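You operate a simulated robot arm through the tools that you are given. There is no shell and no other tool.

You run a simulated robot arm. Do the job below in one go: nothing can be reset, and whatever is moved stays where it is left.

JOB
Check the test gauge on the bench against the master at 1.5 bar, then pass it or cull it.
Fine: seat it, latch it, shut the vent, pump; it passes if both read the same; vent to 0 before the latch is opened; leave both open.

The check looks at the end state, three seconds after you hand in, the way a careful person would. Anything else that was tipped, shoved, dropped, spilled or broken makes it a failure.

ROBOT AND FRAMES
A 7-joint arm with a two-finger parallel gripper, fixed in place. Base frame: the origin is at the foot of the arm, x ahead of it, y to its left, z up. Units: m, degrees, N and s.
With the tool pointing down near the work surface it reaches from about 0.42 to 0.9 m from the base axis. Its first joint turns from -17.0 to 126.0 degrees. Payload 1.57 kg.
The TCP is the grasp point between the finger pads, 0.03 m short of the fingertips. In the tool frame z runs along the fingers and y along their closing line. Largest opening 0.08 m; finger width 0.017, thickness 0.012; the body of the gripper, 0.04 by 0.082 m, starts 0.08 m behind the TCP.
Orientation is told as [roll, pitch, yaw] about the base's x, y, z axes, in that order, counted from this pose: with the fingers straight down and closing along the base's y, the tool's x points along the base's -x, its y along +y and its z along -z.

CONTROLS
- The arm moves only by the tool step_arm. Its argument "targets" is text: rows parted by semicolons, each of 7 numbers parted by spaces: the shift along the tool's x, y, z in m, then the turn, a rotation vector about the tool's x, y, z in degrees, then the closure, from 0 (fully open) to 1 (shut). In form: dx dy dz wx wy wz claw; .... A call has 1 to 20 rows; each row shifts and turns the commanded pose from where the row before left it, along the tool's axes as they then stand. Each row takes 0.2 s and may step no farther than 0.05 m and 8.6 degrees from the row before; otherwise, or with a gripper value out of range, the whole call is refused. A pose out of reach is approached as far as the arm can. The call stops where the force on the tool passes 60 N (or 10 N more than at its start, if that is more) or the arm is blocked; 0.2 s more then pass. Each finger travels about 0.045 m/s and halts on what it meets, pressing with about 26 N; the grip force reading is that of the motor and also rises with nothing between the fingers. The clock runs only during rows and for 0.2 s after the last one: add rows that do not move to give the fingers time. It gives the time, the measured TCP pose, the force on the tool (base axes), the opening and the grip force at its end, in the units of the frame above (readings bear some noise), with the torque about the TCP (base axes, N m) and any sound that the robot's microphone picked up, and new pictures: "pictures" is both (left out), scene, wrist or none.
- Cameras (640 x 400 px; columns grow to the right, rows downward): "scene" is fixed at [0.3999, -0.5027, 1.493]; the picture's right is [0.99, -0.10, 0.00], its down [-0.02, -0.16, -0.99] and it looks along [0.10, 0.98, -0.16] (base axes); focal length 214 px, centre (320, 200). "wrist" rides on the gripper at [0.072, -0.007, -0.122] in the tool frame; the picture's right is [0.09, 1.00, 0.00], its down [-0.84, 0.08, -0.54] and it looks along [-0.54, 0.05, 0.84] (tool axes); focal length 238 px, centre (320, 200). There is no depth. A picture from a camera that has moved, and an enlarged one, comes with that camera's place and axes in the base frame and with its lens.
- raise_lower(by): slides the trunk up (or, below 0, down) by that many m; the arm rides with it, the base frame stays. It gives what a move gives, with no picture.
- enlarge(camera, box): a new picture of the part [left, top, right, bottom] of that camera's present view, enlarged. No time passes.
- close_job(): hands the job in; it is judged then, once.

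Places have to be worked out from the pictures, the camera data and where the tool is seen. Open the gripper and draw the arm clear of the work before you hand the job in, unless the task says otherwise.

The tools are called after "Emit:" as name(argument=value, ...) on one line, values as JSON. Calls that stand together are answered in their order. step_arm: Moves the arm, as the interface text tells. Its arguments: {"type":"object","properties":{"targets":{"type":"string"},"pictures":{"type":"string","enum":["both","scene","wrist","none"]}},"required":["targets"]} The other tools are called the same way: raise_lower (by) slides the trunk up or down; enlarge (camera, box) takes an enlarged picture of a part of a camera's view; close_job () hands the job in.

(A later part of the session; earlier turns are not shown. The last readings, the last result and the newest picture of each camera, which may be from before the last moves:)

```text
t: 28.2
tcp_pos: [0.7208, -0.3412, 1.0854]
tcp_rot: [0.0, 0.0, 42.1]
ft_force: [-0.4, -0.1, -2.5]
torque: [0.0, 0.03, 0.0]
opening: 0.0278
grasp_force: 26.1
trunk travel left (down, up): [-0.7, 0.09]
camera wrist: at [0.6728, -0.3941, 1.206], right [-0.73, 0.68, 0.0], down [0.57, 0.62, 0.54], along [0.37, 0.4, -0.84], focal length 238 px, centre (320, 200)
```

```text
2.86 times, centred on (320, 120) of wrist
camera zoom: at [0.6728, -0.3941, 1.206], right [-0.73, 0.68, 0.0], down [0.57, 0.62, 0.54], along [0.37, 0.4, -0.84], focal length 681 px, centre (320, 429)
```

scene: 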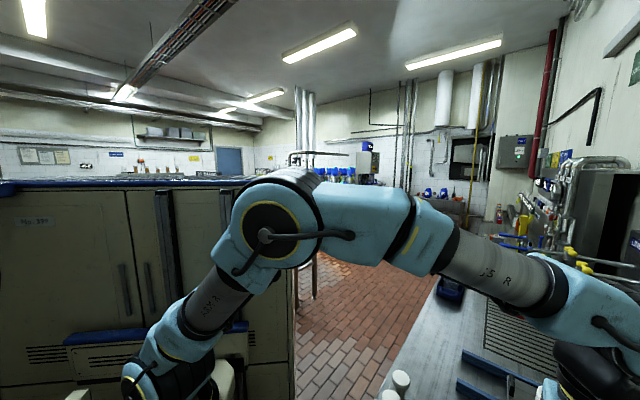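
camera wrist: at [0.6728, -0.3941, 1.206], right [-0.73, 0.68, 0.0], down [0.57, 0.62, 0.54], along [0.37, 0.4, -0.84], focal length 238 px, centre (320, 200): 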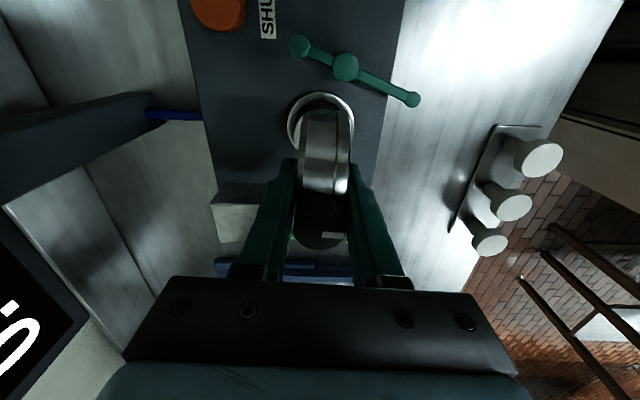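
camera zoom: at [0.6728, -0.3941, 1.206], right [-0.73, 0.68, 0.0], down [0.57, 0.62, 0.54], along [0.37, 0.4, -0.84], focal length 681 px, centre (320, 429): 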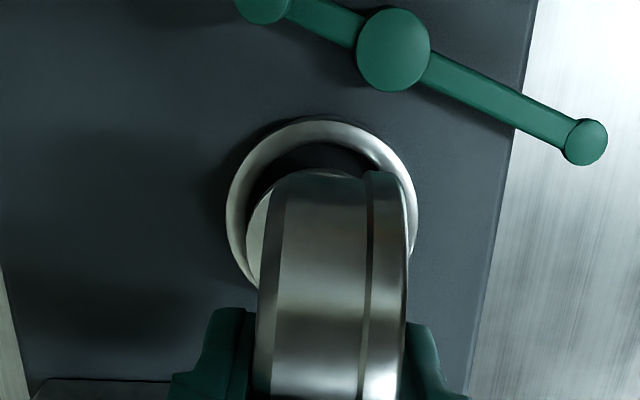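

Just above the ring. I zoom deeper into the gap between disc and ring before the final descent.

Emit:
enlarge(camera="wrist", box=[280, 85, 360, 135])

```text
8.00 times, centred on (320, 110) of wrist
camera zoom: at [0.6728, -0.3941, 1.206], right [-0.73, 0.68, 0.0], down [0.57, 0.62, 0.54], along [0.37, 0.4, -0.84], focal length 1907 px, centre (320, 920)
```

zoom: 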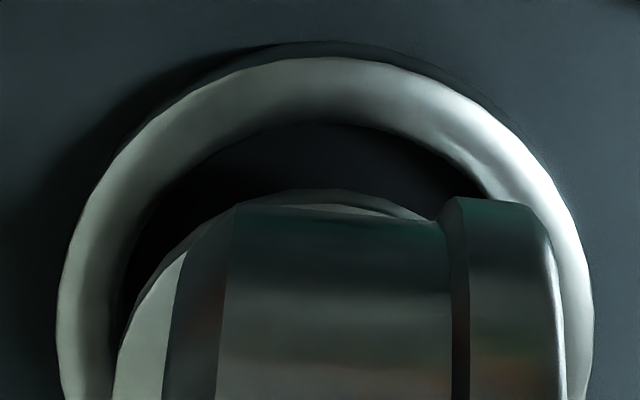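

The disc and the (chamfered) ring appear concentric within about 1–2 mm. I descend in small steps with force feedback.

Emit:
step_arm(targets="-0.0005 0.0003 0.003 0 0 0 1; 0 0 0.003 0 0 0 1; 0 0 0.003 0 0 0 1; 0 0 0.003 0 0 0 1; 0 0 0 0 0 0 1", pictures="none")

```text
t: 29.4
tcp_pos: [0.7198, -0.3419, 1.0728]
tcp_rot: [0.0, 0.0, 42.0]
ft_force: [0.8, 0.0, -2.4]
torque: [-0.01, 0.01, 0.02]
opening: 0.0278
grasp_force: 26.7
trunk travel left (down, up): [-0.7, 0.09]
```

No contact yet; continue in 2 mm steps.

Emit:
step_arm(targets="0 0 0.002 0 0 0 1; 0 0 0.002 0 0 0 1; 0 0 0.002 0 0 0 1; 0 0 0 0 0 0 1", pictures="wrist")

Emit:
enlarge(camera="wrist", box=[280, 85, 360, 135])

```text
t: 30.4
tcp_pos: [0.7203, -0.3414, 1.0673]
tcp_rot: [0.0, -0.1, 42.0]
ft_force: [-0.3, 0.5, -2.5]
torque: [-0.04, 0.0, 0.01]
opening: 0.0275
grasp_force: 25.4
trunk travel left (down, up): [-0.7, 0.09]
camera wrist: at [0.6713, -0.3949, 1.1888], right [-0.74, 0.68, 0.0], down [0.57, 0.62, 0.54], along [0.37, 0.4, -0.84], focal length 238 px, centre (320, 200)
```

wrist: 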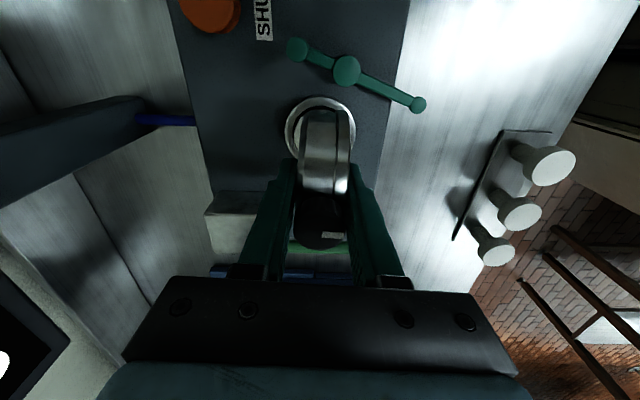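

```text
8.00 times, centred on (320, 110) of wrist
camera zoom: at [0.6713, -0.3949, 1.1888], right [-0.74, 0.68, 0.0], down [0.57, 0.62, 0.54], along [0.37, 0.4, -0.84], focal length 1907 px, centre (320, 920)
```

zoom: 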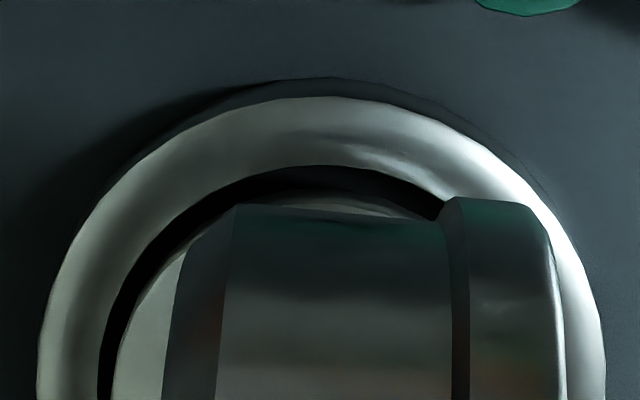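

Gap is even around the disc. Continue down until contact.

Emit:
step_arm(targets="0 0 0.002 0 0 0 1; 0 0 0.002 0 0 0 1; 0 0 0.002 0 0 0 1; 0 0 0.002 0 0 0 1; 0 0 0 0 0 0 1", pictures="none")

```text
t: 31.6
tcp_pos: [0.7206, -0.3418, 1.0591]
tcp_rot: [0.0, 0.0, 42.0]
ft_force: [0.1, 0.3, -3.3]
torque: [-0.01, 0.01, 0.01]
opening: 0.0277
grasp_force: 25.9
trunk travel left (down, up): [-0.7, 0.09]
```

Still free; continue.

Emit:
step_arm(targets="0 0 0.002 0 0 0 1; 0 0 0.002 0 0 0 1; 0 0 0.002 0 0 0 1; 0 0 0 0 0 0 1", pictures="none")

```text
t: 32.6
tcp_pos: [0.7205, -0.3394, 1.0553]
tcp_rot: [-0.2, -0.1, 42.0]
ft_force: [-1.1, -3.4, 22.5]
torque: [0.07, 0.08, -0.04]
opening: 0.0276
grasp_force: 25.6
trunk travel left (down, up): [-0.7, 0.09]
```

Contact, 22 N upward at z 1.055. Look whether it's seated or hung up on a rim.

Emit:
enlarge(camera="wrist", box=[270, 80, 370, 150])

```text
5.71 times, centred on (320, 115) of wrist
camera zoom: at [0.6715, -0.3941, 1.176], right [-0.73, 0.68, 0.0], down [0.57, 0.62, 0.54], along [0.37, 0.4, -0.84], focal length 1362 px, centre (320, 686)
```

zoom: 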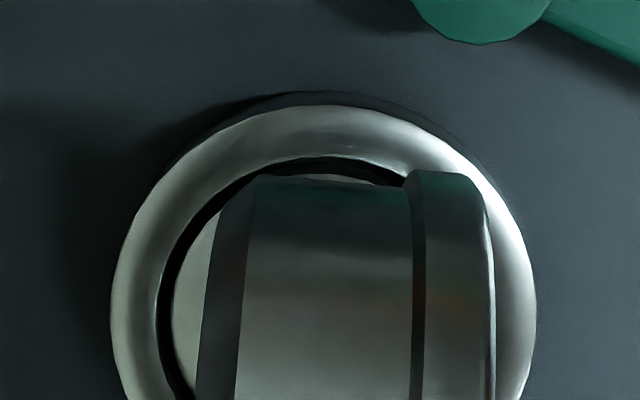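

The disc sits inside the ring on its floor. I relax the press by ~2 mm, then open the fingers.

Emit:
step_arm(targets="0 0 -0.0018 0 0 0 1; 0 0 0 0 0 0 1", pictures="none")

```text
t: 33.2
tcp_pos: [0.721, -0.3411, 1.0542]
tcp_rot: [-0.1, 0.0, 42.0]
ft_force: [3.6, -1.2, 9.9]
torque: [0.04, -0.53, -0.09]
opening: 0.0276
grasp_force: 26.3
trunk travel left (down, up): [-0.7, 0.09]
```

Emit:
step_arm(targets="0 0 -0.0008 0 0 0 1; 0 0 0 0 0 0 0.6; 0 0 0 0 0 0 0.5; 0 0 0 0 0 0 0.3; 0 0 0 0 0 0 0; 0 0 0 0 0 0 0; 0 0 0 0 0 0 0; 0 0 0 0 0 0 0", pictures="wrist")

```text
t: 35.0
tcp_pos: [0.7201, -0.3409, 1.0545]
tcp_rot: [0.0, 0.1, 42.0]
ft_force: [1.1, -0.6, 0.1]
torque: [-0.01, 0.04, 0.02]
opening: 0.0801
grasp_force: 0.0
trunk travel left (down, up): [-0.7, 0.09]
camera wrist: at [0.6717, -0.3949, 1.1767], right [-0.74, 0.68, 0.0], down [0.57, 0.62, 0.54], along [0.37, 0.4, -0.84], focal length 238 px, centre (320, 200)
```

wrist: 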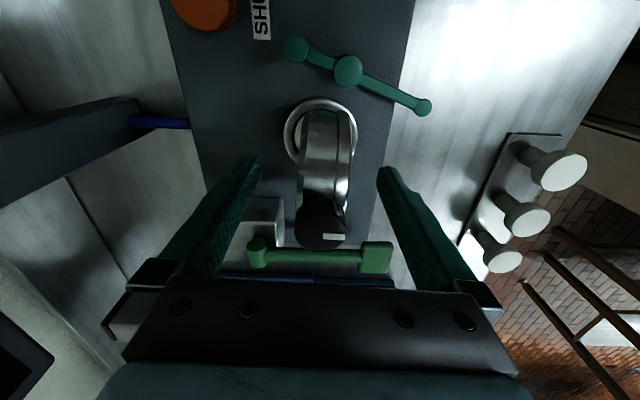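

The gauge stands by itself in the socket. I raise straight up past the knob.

Emit:
step_arm(targets="0 0 -0.03 0 0 0 0; 0 0 -0.04 0 0 0 0; 0 0 -0.04 0 0 0 0; 0 0 -0.03 0 0 0 0; 0 0 0 0 0 0 0", pictures="wrist")

Emit:
enlarge(camera="wrist", box=[240, 0, 400, 160])

```text
t: 36.2
tcp_pos: [0.7171, -0.3403, 1.1968]
tcp_rot: [-0.1, 0.0, 42.1]
ft_force: [0.2, 0.8, -0.6]
torque: [-0.01, -0.01, 0.02]
opening: 0.0799
grasp_force: 0.1
trunk travel left (down, up): [-0.7, 0.09]
camera wrist: at [0.6692, -0.3928, 1.318], right [-0.74, 0.68, 0.0], down [0.57, 0.62, 0.54], along [0.37, 0.4, -0.84], focal length 238 px, centre (320, 200)
```

wrist: 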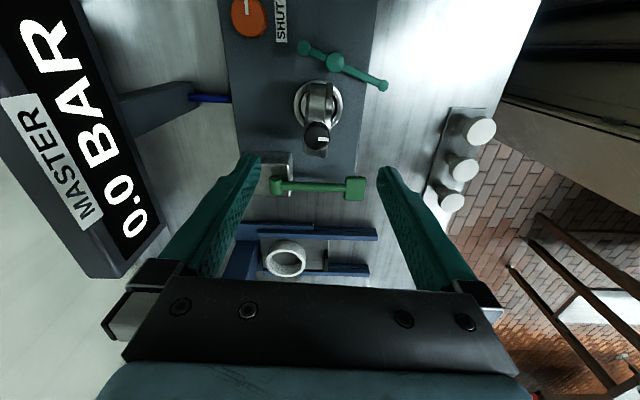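

```text
2.50 times, centred on (320, 80) of wrist
camera zoom: at [0.6692, -0.3928, 1.318], right [-0.74, 0.68, 0.0], down [0.57, 0.62, 0.54], along [0.37, 0.4, -0.84], focal length 596 px, centre (320, 500)
```

zoom: 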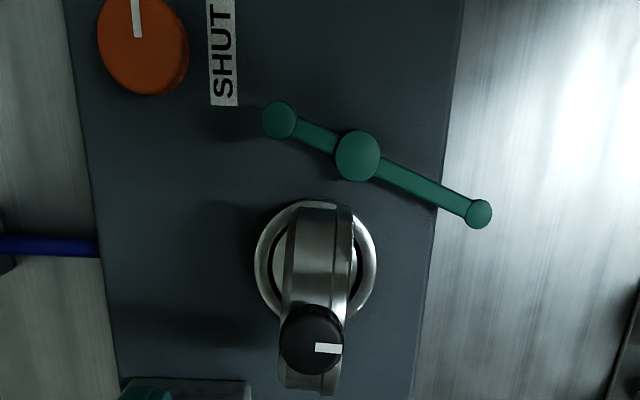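

I move above the latch handle peg at (0.6835,-0.4057) with the fingers half closed, keeping height, to verify alignment.

Emit:
step_arm(targets="0.0345 -0.013 0 0 0 0 0.5; 0.0342 -0.0131 0 0 0 0 0.5; 0 0 0.04 0 0 0 0.5; 0 0 0.04 0 0 0 0.5; 0 0 0 0 0 0 0.5", pictures="wrist")

Emit:
enlarge(camera="wrist", box=[220, 80, 420, 240])

```text
t: 37.4
tcp_pos: [0.6842, -0.4088, 1.1143]
tcp_rot: [0.0, 0.0, 42.0]
ft_force: [0.1, 0.8, -0.1]
torque: [-0.02, 0.02, 0.0]
opening: 0.04
grasp_force: 0.2
trunk travel left (down, up): [-0.7, 0.09]
camera wrist: at [0.6354, -0.4619, 1.2361], right [-0.73, 0.68, 0.0], down [0.57, 0.62, 0.54], along [0.37, 0.4, -0.84], focal length 238 px, centre (320, 200)
```

wrist: 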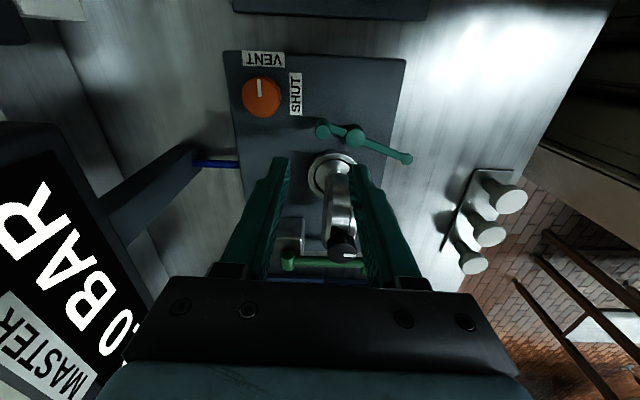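

```text
2.50 times, centred on (320, 160) of wrist
camera zoom: at [0.6354, -0.4619, 1.2361], right [-0.73, 0.68, 0.0], down [0.57, 0.62, 0.54], along [0.37, 0.4, -0.84], focal length 596 px, centre (320, 300)
```

zoom: 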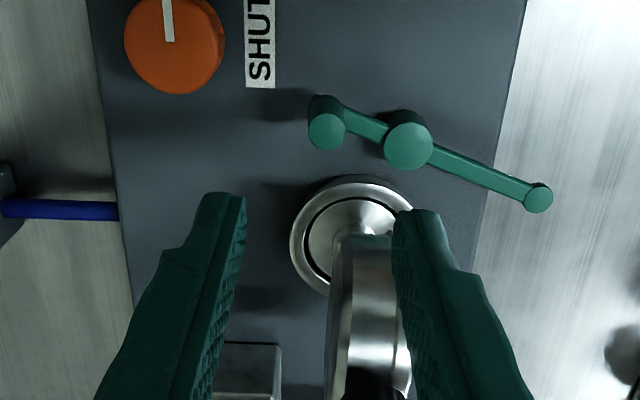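

The peg is ~3 mm off; I correct and descend around it to z≈0.995.

Emit:
step_arm(targets="-0.003 0.0024 0.03 0 0 0 0.5; 0 0 0.035 0 0 0 0.5; 0 0 0.03 0 0 0 0.5; 0 0 0.024 0 0 0 0.5; 0 0 0 0 0 0 0.5", pictures="wrist")

Emit:
enlarge(camera="wrist", box=[220, 100, 420, 260])

```text
t: 38.6
tcp_pos: [0.6856, -0.4049, 0.9964]
tcp_rot: [0.0, 0.0, 42.0]
ft_force: [-0.3, 1.1, 0.3]
torque: [0.01, 0.03, -0.01]
opening: 0.0398
grasp_force: 0.1
trunk travel left (down, up): [-0.7, 0.09]
camera wrist: at [0.638, -0.4584, 1.1177], right [-0.74, 0.68, 0.0], down [0.57, 0.62, 0.54], along [0.37, 0.4, -0.84], focal length 238 px, centre (320, 200)
```

wrist: 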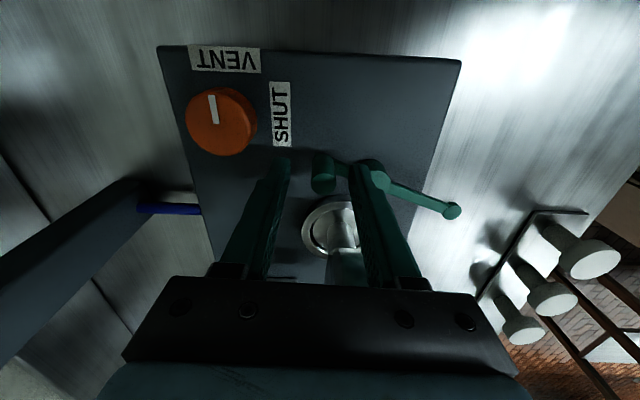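

```text
2.50 times, centred on (320, 180) of wrist
camera zoom: at [0.638, -0.4584, 1.1177], right [-0.74, 0.68, 0.0], down [0.57, 0.62, 0.54], along [0.37, 0.4, -0.84], focal length 596 px, centre (320, 250)
```

zoom: 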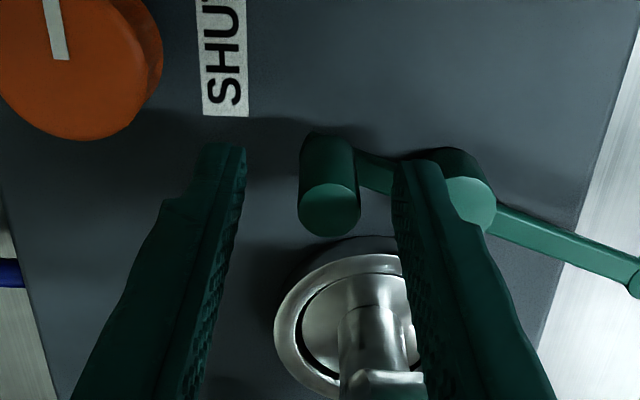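

The peg (Ø≈15 mm) is between the fingers; I close on it.

Emit:
step_arm(targets="0 0.0015 0 0 0 0 0.5; 0 0 0 0 0 0 1; 0 0 0 0 0 0 1; 0 0 0 0 0 0 1; 0 0 0 0 0 0 1", pictures="wrist")

```text
t: 39.8
tcp_pos: [0.6851, -0.403, 0.9969]
tcp_rot: [0.0, 0.0, 42.1]
ft_force: [-8.2, 7.7, 0.3]
torque: [-0.05, 0.25, -0.06]
opening: 0.0155
grasp_force: 32.1
trunk travel left (down, up): [-0.7, 0.09]
camera wrist: at [0.6371, -0.4566, 1.1184], right [-0.74, 0.68, 0.0], down [0.57, 0.62, 0.54], along [0.37, 0.4, -0.84], focal length 238 px, centre (320, 200)
```

wrist: 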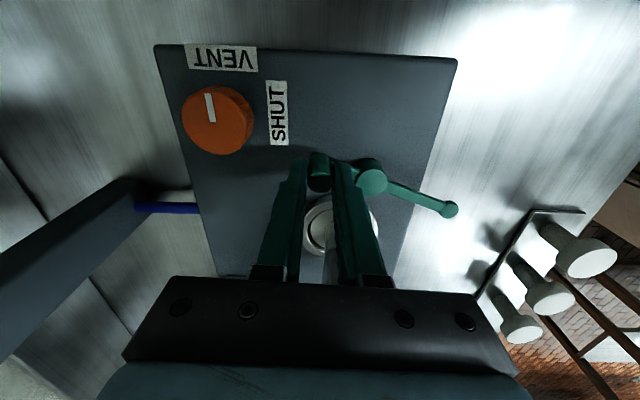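

Firm grip on the peg. I swing the latch clockwise (seen from above) about its hub, first 15° to check the forces.

Emit:
step_arm(targets="0 0.001 0 0 0 0 1; 0.0033 0.001 0 0 0 5 1; 0.0033 0.001 0 0 0 5 1; 0.0033 0.001 0 0 0 5 1; 0 0 0 0 0 0 1", pictures="wrist")

```text
t: 41.0
tcp_pos: [0.6747, -0.4078, 0.997]
tcp_rot: [-0.1, -0.1, 27.0]
ft_force: [7.2, -5.2, 5.2]
torque: [0.16, -0.36, -0.23]
opening: 0.0154
grasp_force: 31.1
trunk travel left (down, up): [-0.7, 0.09]
camera wrist: at [0.6149, -0.4452, 1.1183], right [-0.53, 0.85, 0.0], down [0.71, 0.45, 0.54], along [0.46, 0.29, -0.84], focal length 238 px, centre (320, 200)
```

wrist: 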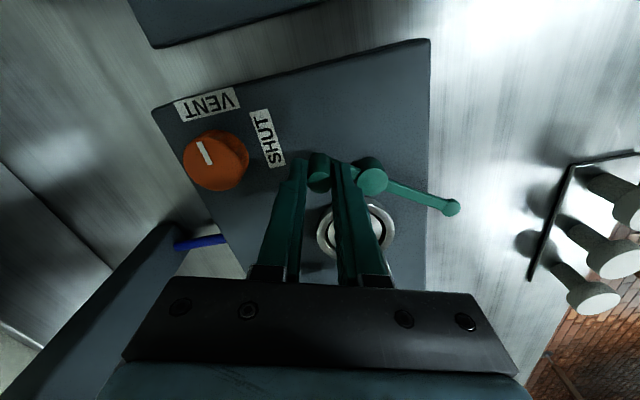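

The latch turns with the tool at modest force. Continue 32° more.

Emit:
step_arm(targets="0.0053 0.0013 0 0 0 8 1; 0.0053 0.0013 0 0 0 8 1; 0.0053 0.0013 0 0 0 8 1; 0.0053 0.0013 0 0 0 8 1; 0 0 0 0 0 0 1", pictures="wrist")

```text
t: 42.2
tcp_pos: [0.6521, -0.4066, 0.9959]
tcp_rot: [0.1, 0.1, -5.0]
ft_force: [0.5, 0.3, 4.5]
torque: [-0.1, -0.63, -0.06]
opening: 0.0154
grasp_force: 31.4
trunk travel left (down, up): [-0.7, 0.09]
camera wrist: at [0.5819, -0.4063, 1.1184], right [0.0, 1.0, 0.0], down [0.84, 0.0, 0.54], along [0.54, 0.0, -0.84], focal length 238 px, centre (320, 200)
```

wrist: 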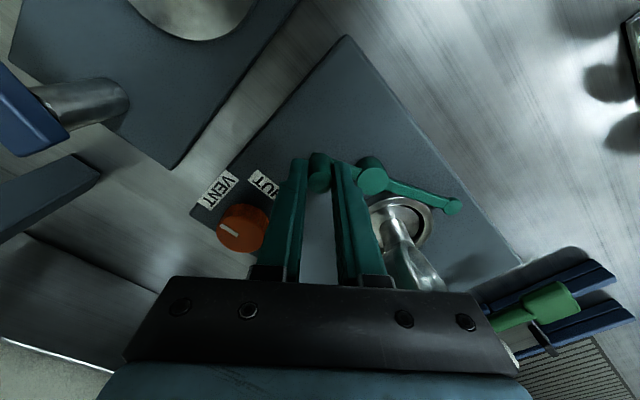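

Rotated 47°; the clamp arm now reaches over the ring. Continue in smaller steps watching for the stop.

Emit:
step_arm(targets="0.0033 0.0009 0 0 0 5 1; 0.0033 0.0009 0 0 0 5 1; 0.0033 0.0009 0 0 0 5 1; 0 0 0 0 0 0 1", pictures="wrist")

Emit:
enlarge(camera="wrist", box=[300, 130, 480, 290])

```text
t: 43.2
tcp_pos: [0.6448, -0.4009, 0.9961]
tcp_rot: [0.0, 0.0, -19.9]
ft_force: [-2.6, -0.7, 13.9]
torque: [0.26, 0.75, 0.04]
opening: 0.0156
grasp_force: 31.0
trunk travel left (down, up): [-0.7, 0.09]
camera wrist: at [0.5751, -0.3834, 1.1182], right [0.25, 0.97, 0.0], down [0.81, -0.21, 0.54], along [0.52, -0.14, -0.84], focal length 238 px, centre (320, 200)
```

wrist: 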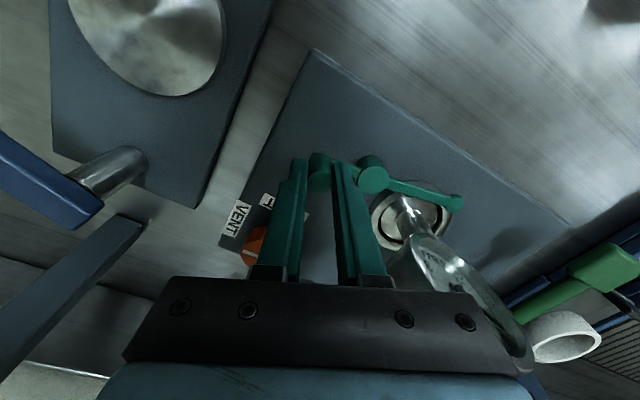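

```text
2.50 times, centred on (390, 210) of wrist
camera zoom: at [0.5751, -0.3834, 1.1182], right [0.25, 0.97, 0.0], down [0.81, -0.21, 0.54], along [0.52, -0.14, -0.84], focal length 596 px, centre (145, 175)
```

zoom: 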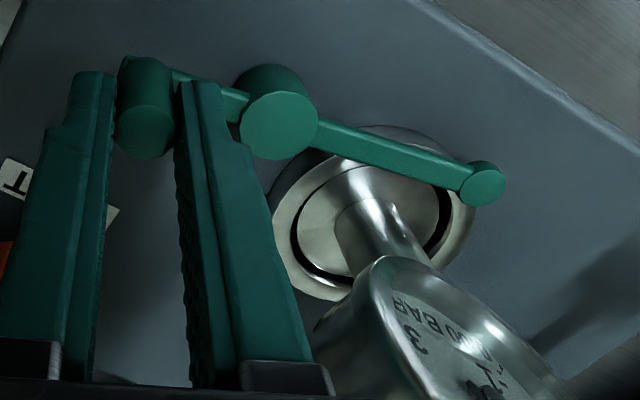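

The clamp arm lies over the disc close to the stem (62°). Continue in 3° steps.

Emit:
step_arm(targets="0.002 0.0005 0 0 0 3 1; 0.002 0.0005 0 0 0 3 1; 0 0 0 0 0 0 1", pictures="wrist")

Emit:
enlarge(camera="wrist", box=[300, 130, 480, 290])

```text
t: 44.0
tcp_pos: [0.6415, -0.3987, 0.9964]
tcp_rot: [0.0, 0.0, -26.0]
ft_force: [-1.9, -1.8, 1.2]
torque: [-0.48, -0.84, 0.02]
opening: 0.0155
grasp_force: 31.5
trunk travel left (down, up): [-0.7, 0.09]
camera wrist: at [0.5744, -0.3741, 1.1182], right [0.35, 0.94, 0.0], down [0.79, -0.3, 0.54], along [0.51, -0.19, -0.84], focal length 238 px, centre (320, 200)
```

wrist: 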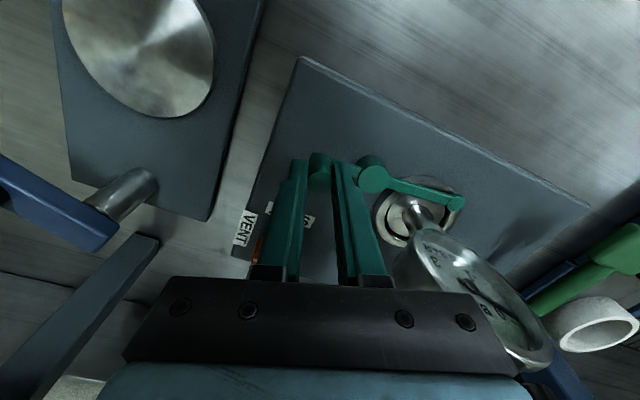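

```text
2.50 times, centred on (390, 210) of wrist
camera zoom: at [0.5744, -0.3741, 1.1182], right [0.35, 0.94, 0.0], down [0.79, -0.3, 0.54], along [0.51, -0.19, -0.84], focal length 596 px, centre (145, 175)
```

zoom: 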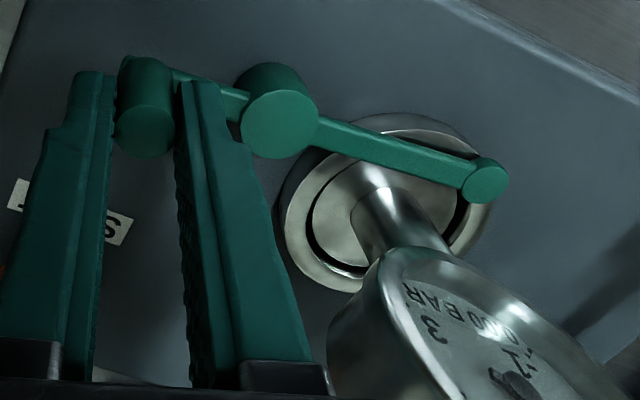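

Rotated 68°, no stop yet. Continue slowly.

Emit:
step_arm(targets="0.002 0.0005 0 0 0 3 1; 0.002 0.0005 0 0 0 3 1; 0 0 0 0 0 0 1", pictures="wrist")

Emit:
enlarge(camera="wrist", box=[300, 130, 480, 290])

```text
t: 44.8
tcp_pos: [0.6374, -0.3963, 0.9962]
tcp_rot: [0.0, 0.1, -31.9]
ft_force: [-4.3, -1.1, -3.2]
torque: [-0.33, -0.42, 0.1]
opening: 0.0158
grasp_force: 31.8
trunk travel left (down, up): [-0.7, 0.09]
camera wrist: at [0.5744, -0.3647, 1.1184], right [0.45, 0.89, 0.0], down [0.75, -0.38, 0.54], along [0.48, -0.24, -0.84], focal length 238 px, centre (320, 200)
```

wrist: 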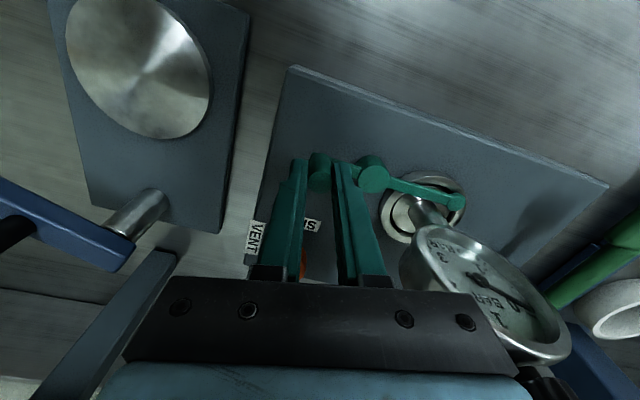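

```text
2.50 times, centred on (390, 210) of wrist
camera zoom: at [0.5744, -0.3647, 1.1184], right [0.45, 0.89, 0.0], down [0.75, -0.38, 0.54], along [0.48, -0.24, -0.84], focal length 596 px, centre (145, 175)
```

zoom: 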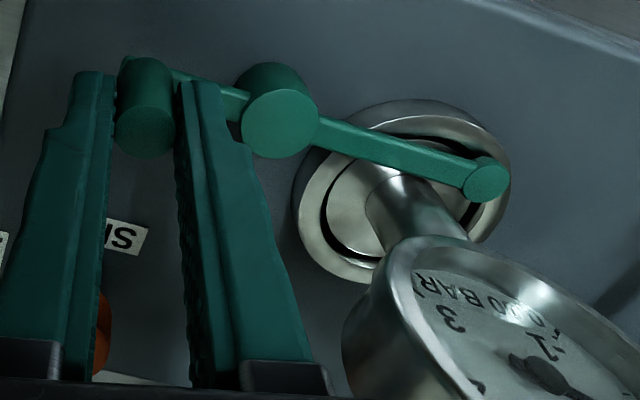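

74° now, arm nearly against the stem, forces still small. Continue.

Emit:
step_arm(targets="0.002 0.0005 0 0 0 3 1; 0.002 0.0005 0 0 0 3 1; 0 0 0 0 0 0 1", pictures="wrist")

Emit:
enlarge(camera="wrist", box=[300, 130, 480, 290])

```text
t: 45.6
tcp_pos: [0.6372, -0.396, 0.9966]
tcp_rot: [0.0, -0.3, -38.0]
ft_force: [9.4, -17.1, -9.5]
torque: [-0.5, -0.95, 0.07]
opening: 0.0158
grasp_force: 31.4
trunk travel left (down, up): [-0.7, 0.09]
camera wrist: at [0.5769, -0.3572, 1.1181], right [0.54, 0.84, 0.0], down [0.7, -0.45, 0.54], along [0.46, -0.3, -0.84], focal length 238 px, centre (320, 200)
```

wrist: 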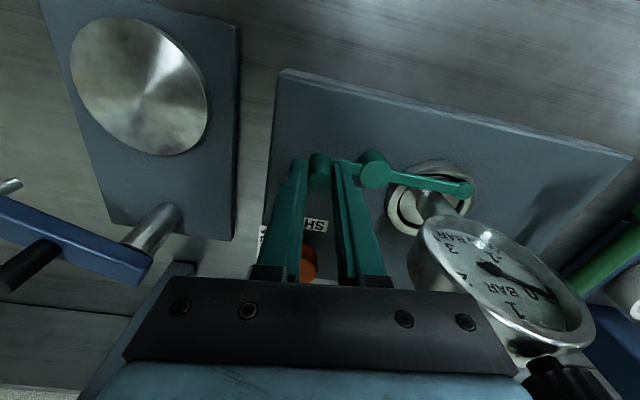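

```text
2.50 times, centred on (390, 210) of wrist
camera zoom: at [0.5769, -0.3572, 1.1181], right [0.54, 0.84, 0.0], down [0.7, -0.45, 0.54], along [0.46, -0.3, -0.84], focal length 596 px, centre (145, 175)
```

zoom: 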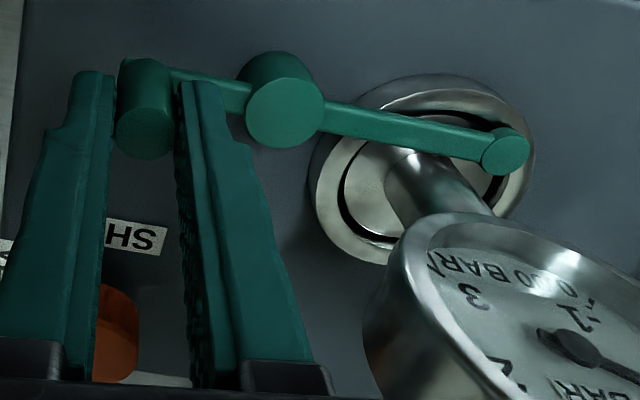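

The lever stopped (force 20 N, no further travel) at ~74°: arm is over the disc against the stem. I relax, open and rise to check.

Emit:
step_arm(targets="-0.0025 -0.0006 0 0 0 -3 1; 0 0 0 0 0 0 0.6; 0 0 0 0 0 0 0.4; 0 0 0 0 0 0 0.4; 0 0 -0.03 0 0 0 0.4; 0 0 -0.04 0 0 0 0.4; 0 0 -0.04 0 0 0 0.4; 0 0 0 0 0 0 0.4", pictures="wrist")

Emit:
enlarge(camera="wrist", box=[260, 130, 440, 280])

```text
t: 47.4
tcp_pos: [0.6366, -0.3964, 1.104]
tcp_rot: [0.0, 0.1, -35.0]
ft_force: [-0.9, -0.4, 0.3]
torque: [-0.02, -0.01, -0.01]
opening: 0.0479
grasp_force: 0.1
trunk travel left (down, up): [-0.7, 0.09]
camera wrist: at [0.5744, -0.3611, 1.2262], right [0.5, 0.87, 0.0], down [0.73, -0.42, 0.54], along [0.47, -0.27, -0.84], focal length 238 px, centre (320, 200)
```

wrist: 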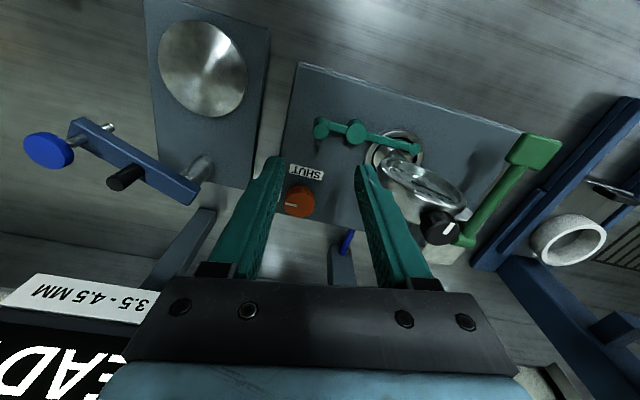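

```text
2.67 times, centred on (350, 205) of wrist
camera zoom: at [0.5744, -0.3611, 1.2262], right [0.5, 0.87, 0.0], down [0.73, -0.42, 0.54], along [0.47, -0.27, -0.84], focal length 636 px, centre (240, 187)
```

zoom: 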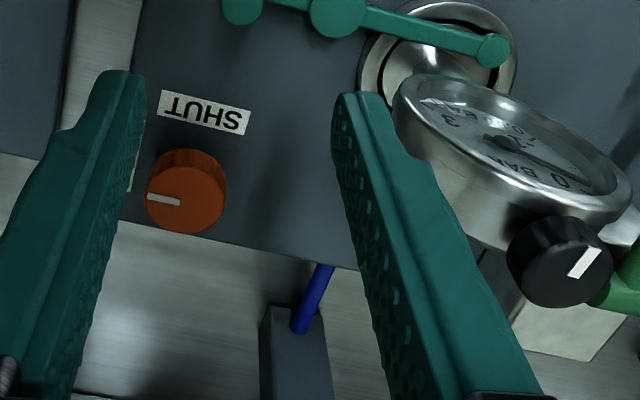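

The latch holds. The vent knob (Ø≈41 mm) top is at ≈(0.7125,-0.471,0.963), with its mark pointing to VENT; SHUT is 90° clockwise. I raise, yaw back to 42°, and move above the knob.

Emit:
step_arm(targets="0 0 -0.045 0 0 0 0.2; 0 0 0 0 0 -8.5 0; 0 0 0 0 0 -8.5 0; 0 0 0 0 0 -8.5 0; 0 0 0 0 0 -8.5 0; 0 0 0 0 0 -8.5 0; 0 0 0 0 0 -8.5 0; 0 0 0 0 0 -8.5 0; 0 0 0 0 0 -8.5 0; 0 0 0 0 0 -8.5 0; 0 0 0 0 0 -0.5 0; -0.0022 -0.0354 0 0 0 0 0; -0.0022 -0.0354 0 0 0 0 0; -0.0021 -0.0354 0 0 0 0 0; 0 0 0 0 0 0 0", pictures="both")

Emit:
enlarge(camera="wrist", box=[220, 60, 420, 260])

```text
t: 50.6
tcp_pos: [0.7105, -0.4703, 1.1515]
tcp_rot: [0.0, 0.0, 42.0]
ft_force: [0.0, 0.7, 0.0]
torque: [-0.05, -0.01, 0.0]
opening: 0.08
grasp_force: 0.0
trunk travel left (down, up): [-0.7, 0.09]
camera wrist: at [0.6625, -0.5233, 1.2728], right [-0.74, 0.68, 0.0], down [0.57, 0.62, 0.54], along [0.37, 0.4, -0.84], focal length 238 px, centre (320, 200)
```

scene: 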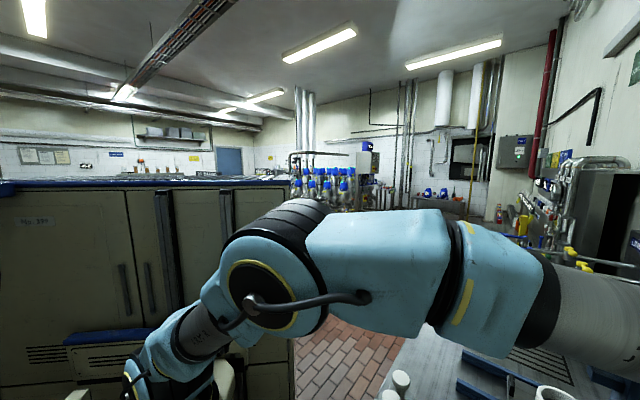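
wrist: 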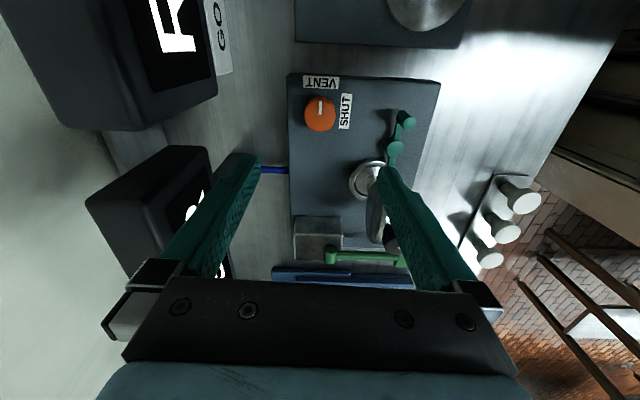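

```text
2.00 times, centred on (320, 160) of wrist
camera zoom: at [0.6625, -0.5233, 1.2728], right [-0.74, 0.68, 0.0], down [0.57, 0.62, 0.54], along [0.37, 0.4, -0.84], focal length 477 px, centre (320, 280)
```

zoom: 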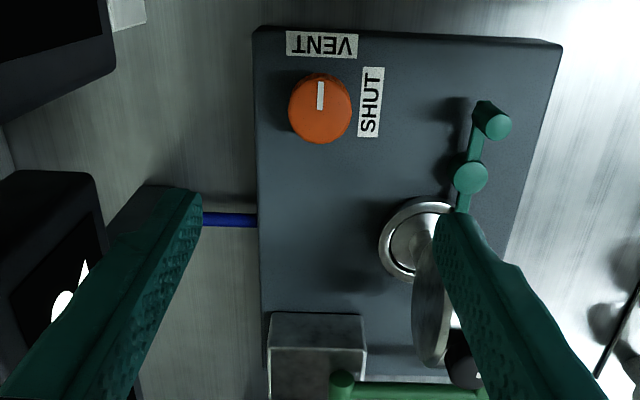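

TCP is right over the vent knob (Ø≈40 mm). I set the opening to 60 mm and descend to z≈0.977.

Emit:
step_arm(targets="0 0 0.02 0 0 0 0.25; 0 0 0.04 0 0 0 0.25; 0 0 0.04 0 0 0 0.25; 0 0 0.04 0 0 0 0.25; 0 0 0.03 0 0 0 0.25; 0 0 0 0 0 0 0.25", pictures="wrist")

Emit:
enlarge(camera="wrist", box=[220, 100, 420, 280])

```text
t: 52.0
tcp_pos: [0.7125, -0.4699, 0.9829]
tcp_rot: [0.0, -0.1, 42.0]
ft_force: [-0.6, 0.8, 0.1]
torque: [0.0, 0.05, 0.04]
opening: 0.06
grasp_force: 0.0
trunk travel left (down, up): [-0.7, 0.09]
camera wrist: at [0.6642, -0.5239, 1.1042], right [-0.73, 0.68, 0.0], down [0.57, 0.62, 0.54], along [0.37, 0.4, -0.84], focal length 238 px, centre (320, 200)
```

wrist: 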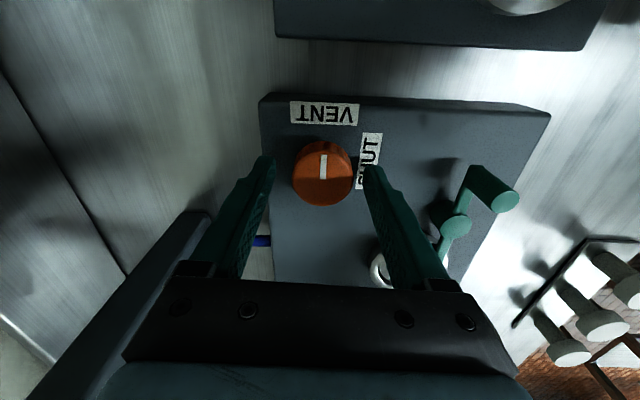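

```text
2.22 times, centred on (320, 190) of wrist
camera zoom: at [0.6642, -0.5239, 1.1042], right [-0.73, 0.68, 0.0], down [0.57, 0.62, 0.54], along [0.37, 0.4, -0.84], focal length 530 px, centre (320, 222)
```

zoom: 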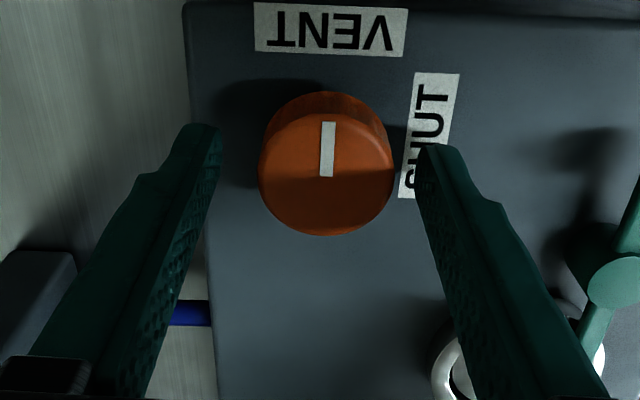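

Knob is centred. I lower 7 mm more, grip it, and look at forces before turning.

Emit:
step_arm(targets="-0.001 0.0015 0.007 0 0 0 0.25; 0 0 0 0 0 0 1; 0 0 0 0 0 0 1; 0 0 0 0 0 0 1; 0 0 0 0 0 0 1", pictures="none")

```text
t: 53.2
tcp_pos: [0.7139, -0.4668, 0.9759]
tcp_rot: [0.1, 0.0, 42.0]
ft_force: [-2.1, 1.6, 0.6]
torque: [-0.21, 0.09, 0.0]
opening: 0.0396
grasp_force: 39.3
trunk travel left (down, up): [-0.7, 0.09]
```

Gripped at 39.6 mm with little side force. I turn clockwise 32° first.

Emit:
step_arm(targets="0 0 0 0 0 8 1; 0 0 0 0 0 8 1; 0 0 0 0 0 8 1; 0 0 0 0 0 8 1; 0 0 0 0 0 0 1", pictures="wrist")

```text
t: 54.4
tcp_pos: [0.714, -0.4699, 0.9747]
tcp_rot: [-0.2, -0.2, 9.9]
ft_force: [16.9, -16.6, 6.8]
torque: [-0.42, 0.42, 0.07]
opening: 0.0398
grasp_force: 44.4
trunk travel left (down, up): [-0.7, 0.09]
camera wrist: at [0.6447, -0.4882, 1.0966], right [-0.26, 0.97, 0.0], down [0.81, 0.22, 0.54], along [0.53, 0.14, -0.84], focal length 238 px, centre (320, 200)
```

wrist: 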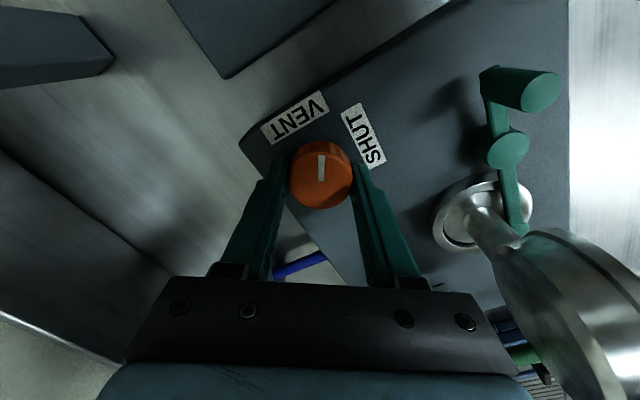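

The knob turns with the tool. There's 24 N side load, so I shift ~2 mm toward +n and continue turning.

Emit:
step_arm(targets="-0.001 -0.0015 0 0 0 4 1; 0 0 0 0 0 8 1; 0 0 0 0 0 8 1; 0 0 0 0 0 8 1; 0 0 0 0 0 0 1", pictures="wrist")

```text
t: 55.6
tcp_pos: [0.7152, -0.4716, 0.9748]
tcp_rot: [0.0, -0.2, -18.1]
ft_force: [8.9, -27.0, 17.0]
torque: [-0.42, -0.17, 0.03]
opening: 0.0399
grasp_force: 44.6
trunk travel left (down, up): [-0.7, 0.09]
camera wrist: at [0.644, -0.4548, 1.0965], right [0.22, 0.97, 0.0], down [0.82, -0.19, 0.54], along [0.53, -0.12, -0.84], focal length 238 px, centre (320, 200)
```

wrist: 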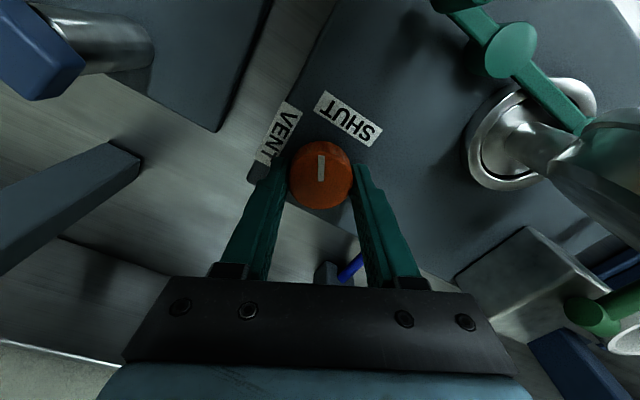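

60° turned. I shift 3 mm to ease the side load and turn the remaining 30°.

Emit:
step_arm(targets="-0.0015 -0.0022 -0.0005 0 0 6 1; 0 0 0 0 0 8 1; 0 0 0 0 0 8 1; 0 0 0 0 0 8 1; 0 0 0 0 0 0 1", pictures="wrist")

Emit:
enlarge(camera="wrist", box=[230, 80, 410, 230])

```text
t: 56.8
tcp_pos: [0.7136, -0.4732, 0.9751]
tcp_rot: [0.0, 0.1, -48.1]
ft_force: [-11.3, -17.3, 12.5]
torque: [0.62, 0.8, 0.08]
opening: 0.0394
grasp_force: 45.3
trunk travel left (down, up): [-0.7, 0.09]
camera wrist: at [0.6611, -0.4238, 1.0968], right [0.68, 0.73, 0.0], down [0.62, -0.57, 0.54], along [0.4, -0.37, -0.84], focal length 238 px, centre (320, 200)
```

wrist: 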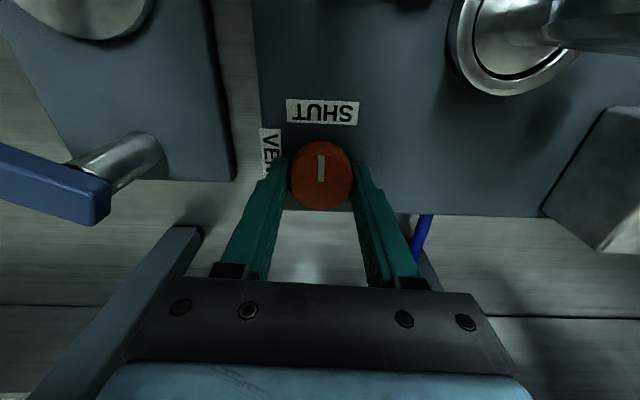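

```text
2.67 times, centred on (320, 155) of wrist
camera zoom: at [0.6611, -0.4238, 1.0968], right [0.68, 0.73, 0.0], down [0.62, -0.57, 0.54], along [0.4, -0.37, -0.84], focal length 636 px, centre (320, 320)
```

zoom: 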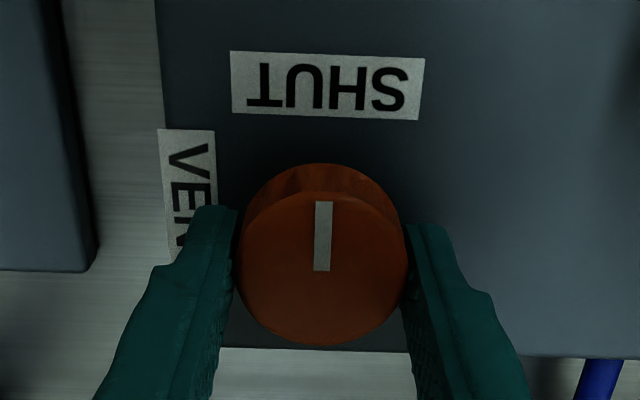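

The mark points at SHUT. I nudge 3° more to confirm it's at its end, then release and rise.

Emit:
step_arm(targets="0 0 0 0 0 3 1; 0 0 0 0 0 0 1; 0 0 0 0 0 -1 0.5; 0 0 0 0 0 0 0.2; 0 0 0 0 0 0 0.2; 0 0 -0.03 0 0 0 0.2; 0 0 -0.04 0 0 0 0.2; 0 0 -0.04 0 0 0 0.2; 0 0 -0.04 0 0 0 0.2; 0 0 0 0 0 0 0.2", pictures="wrist")

Emit:
enlarge(camera="wrist", box=[230, 80, 410, 230])

Emit:
enlarge(camera="wrist", box=[360, 40, 560, 240])

```text
t: 59.0
tcp_pos: [0.7154, -0.4724, 1.1266]
tcp_rot: [0.0, 0.0, -50.0]
ft_force: [-0.5, -0.6, -0.3]
torque: [0.01, 0.01, 0.05]
opening: 0.0643
grasp_force: 0.0
trunk travel left (down, up): [-0.7, 0.09]
camera wrist: at [0.6648, -0.4233, 1.2484], right [0.7, 0.71, 0.0], down [0.6, -0.59, 0.54], along [0.38, -0.38, -0.84], focal length 238 px, centre (320, 200)
```

wrist: 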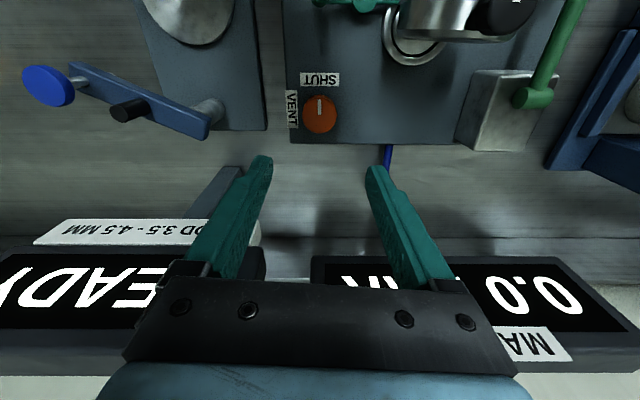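

```text
2.67 times, centred on (320, 155) of wrist
camera zoom: at [0.6648, -0.4233, 1.2484], right [0.7, 0.71, 0.0], down [0.6, -0.59, 0.54], along [0.38, -0.38, -0.84], focal length 636 px, centre (320, 320)
```

zoom: 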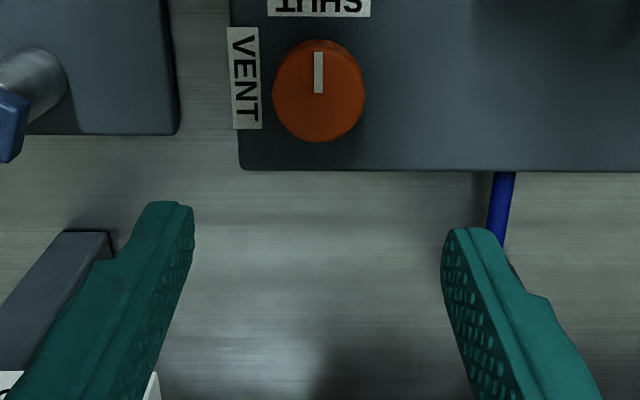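

```text
2.00 times, centred on (460, 140) of wrist
camera zoom: at [0.6648, -0.4233, 1.2484], right [0.7, 0.71, 0.0], down [0.6, -0.59, 0.54], along [0.38, -0.38, -0.84], focal length 477 px, centre (40, 320)
```

zoom: 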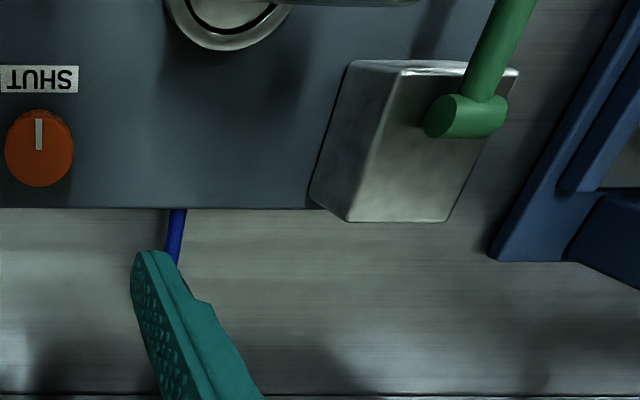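

Vent is shut. Now I raise, retreat and tilt to get a joint view of gauge, pump lever and master display.

Emit:
step_arm(targets="0 0 -0.045 0 0 0 0.2; 0 0 -0.02 0 0 -2 0.2; 0.041 0.0145 0 0 0 0 0.2; 0.041 0.0145 0 0 0 0 0.2; 0.041 0.0145 0 0 0 0 0.2; 0.041 0.0145 0 0 0 0 0.2; 0.041 0.0145 0 0 0 0 0.2; 0.041 0.0145 0 0 0 0 0.2; 0.041 0.0145 0 0 0 0 0.2; 0.03 0.0145 0 0 0 0 0.2; 0 0 0 0 -8 0 0.2; 0 0 0 0 -8 0 0.2; 0 0 0 0 -8 0 0.2; 0 0 0 0 0 0 0.2", pictures="wrist")

Emit:
enlarge(camera="wrist", box=[220, 60, 460, 280])

```text
t: 62.0
tcp_pos: [0.5879, -0.1578, 1.1895]
tcp_rot: [-0.1, -24.1, -48.0]
ft_force: [0.6, 0.3, 0.1]
torque: [0.0, -0.03, 0.02]
opening: 0.064
grasp_force: 0.2
trunk travel left (down, up): [-0.7, 0.09]
camera wrist: at [0.507, -0.0773, 1.2715], right [0.68, 0.73, -0.04], down [0.42, -0.35, 0.84], along [0.6, -0.59, -0.55], focal length 238 px, centre (320, 200)
```

wrist: 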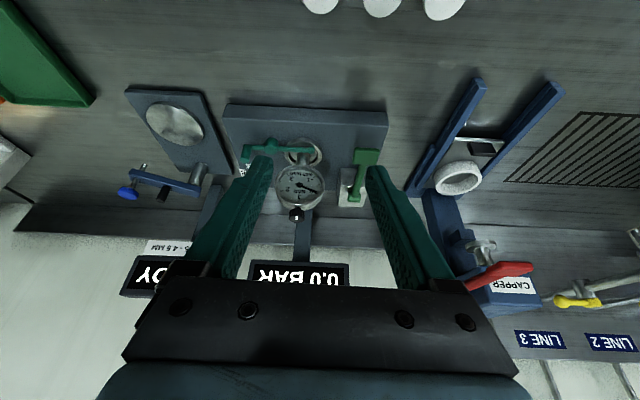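

```text
1.82 times, centred on (340, 170) of wrist
camera zoom: at [0.507, -0.0773, 1.2715], right [0.68, 0.73, -0.04], down [0.42, -0.35, 0.84], along [0.6, -0.59, -0.55], focal length 433 px, centre (284, 254)
```

zoom: 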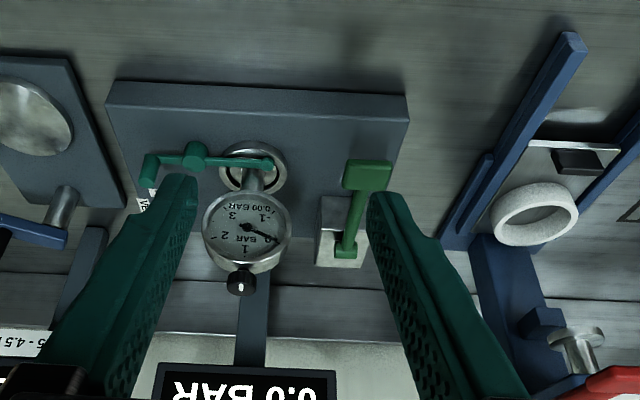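

This is a good reading pose. I zoom in on the pump lever and the gauge for detail.

Emit:
enlarge(camera="wrist", box=[325, 130, 405, 220])

Emit:
enlarge(camera="wrist", box=[240, 120, 350, 290])

```text
4.44 times, centred on (365, 175) of wrist
camera zoom: at [0.507, -0.0773, 1.2715], right [0.68, 0.73, -0.04], down [0.42, -0.35, 0.84], along [0.6, -0.59, -0.55], focal length 1059 px, centre (120, 311)
```

zoom: 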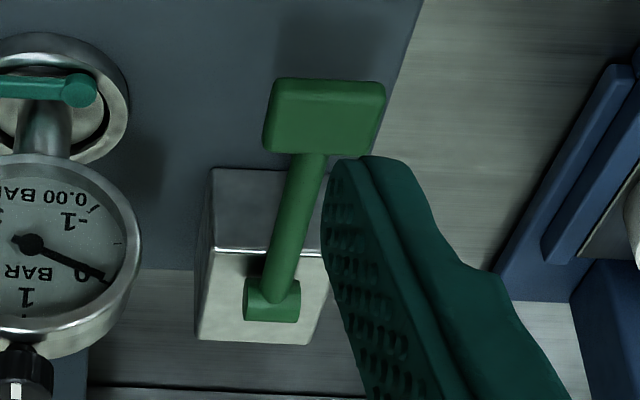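

```text
2.35 times, centred on (295, 205) of wrist
camera zoom: at [0.507, -0.0773, 1.2715], right [0.68, 0.73, -0.04], down [0.42, -0.35, 0.84], along [0.6, -0.59, -0.55], focal length 561 px, centre (379, 188)
```

zoom: 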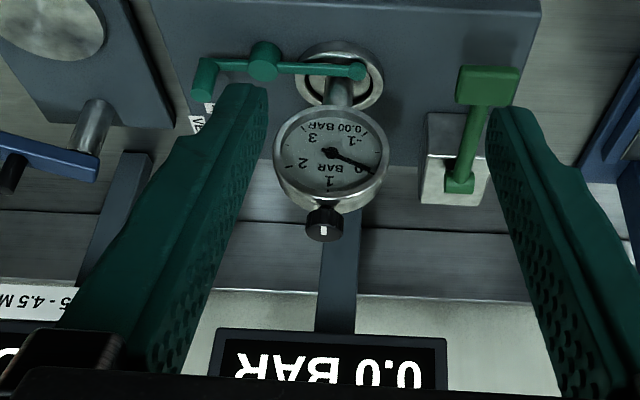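

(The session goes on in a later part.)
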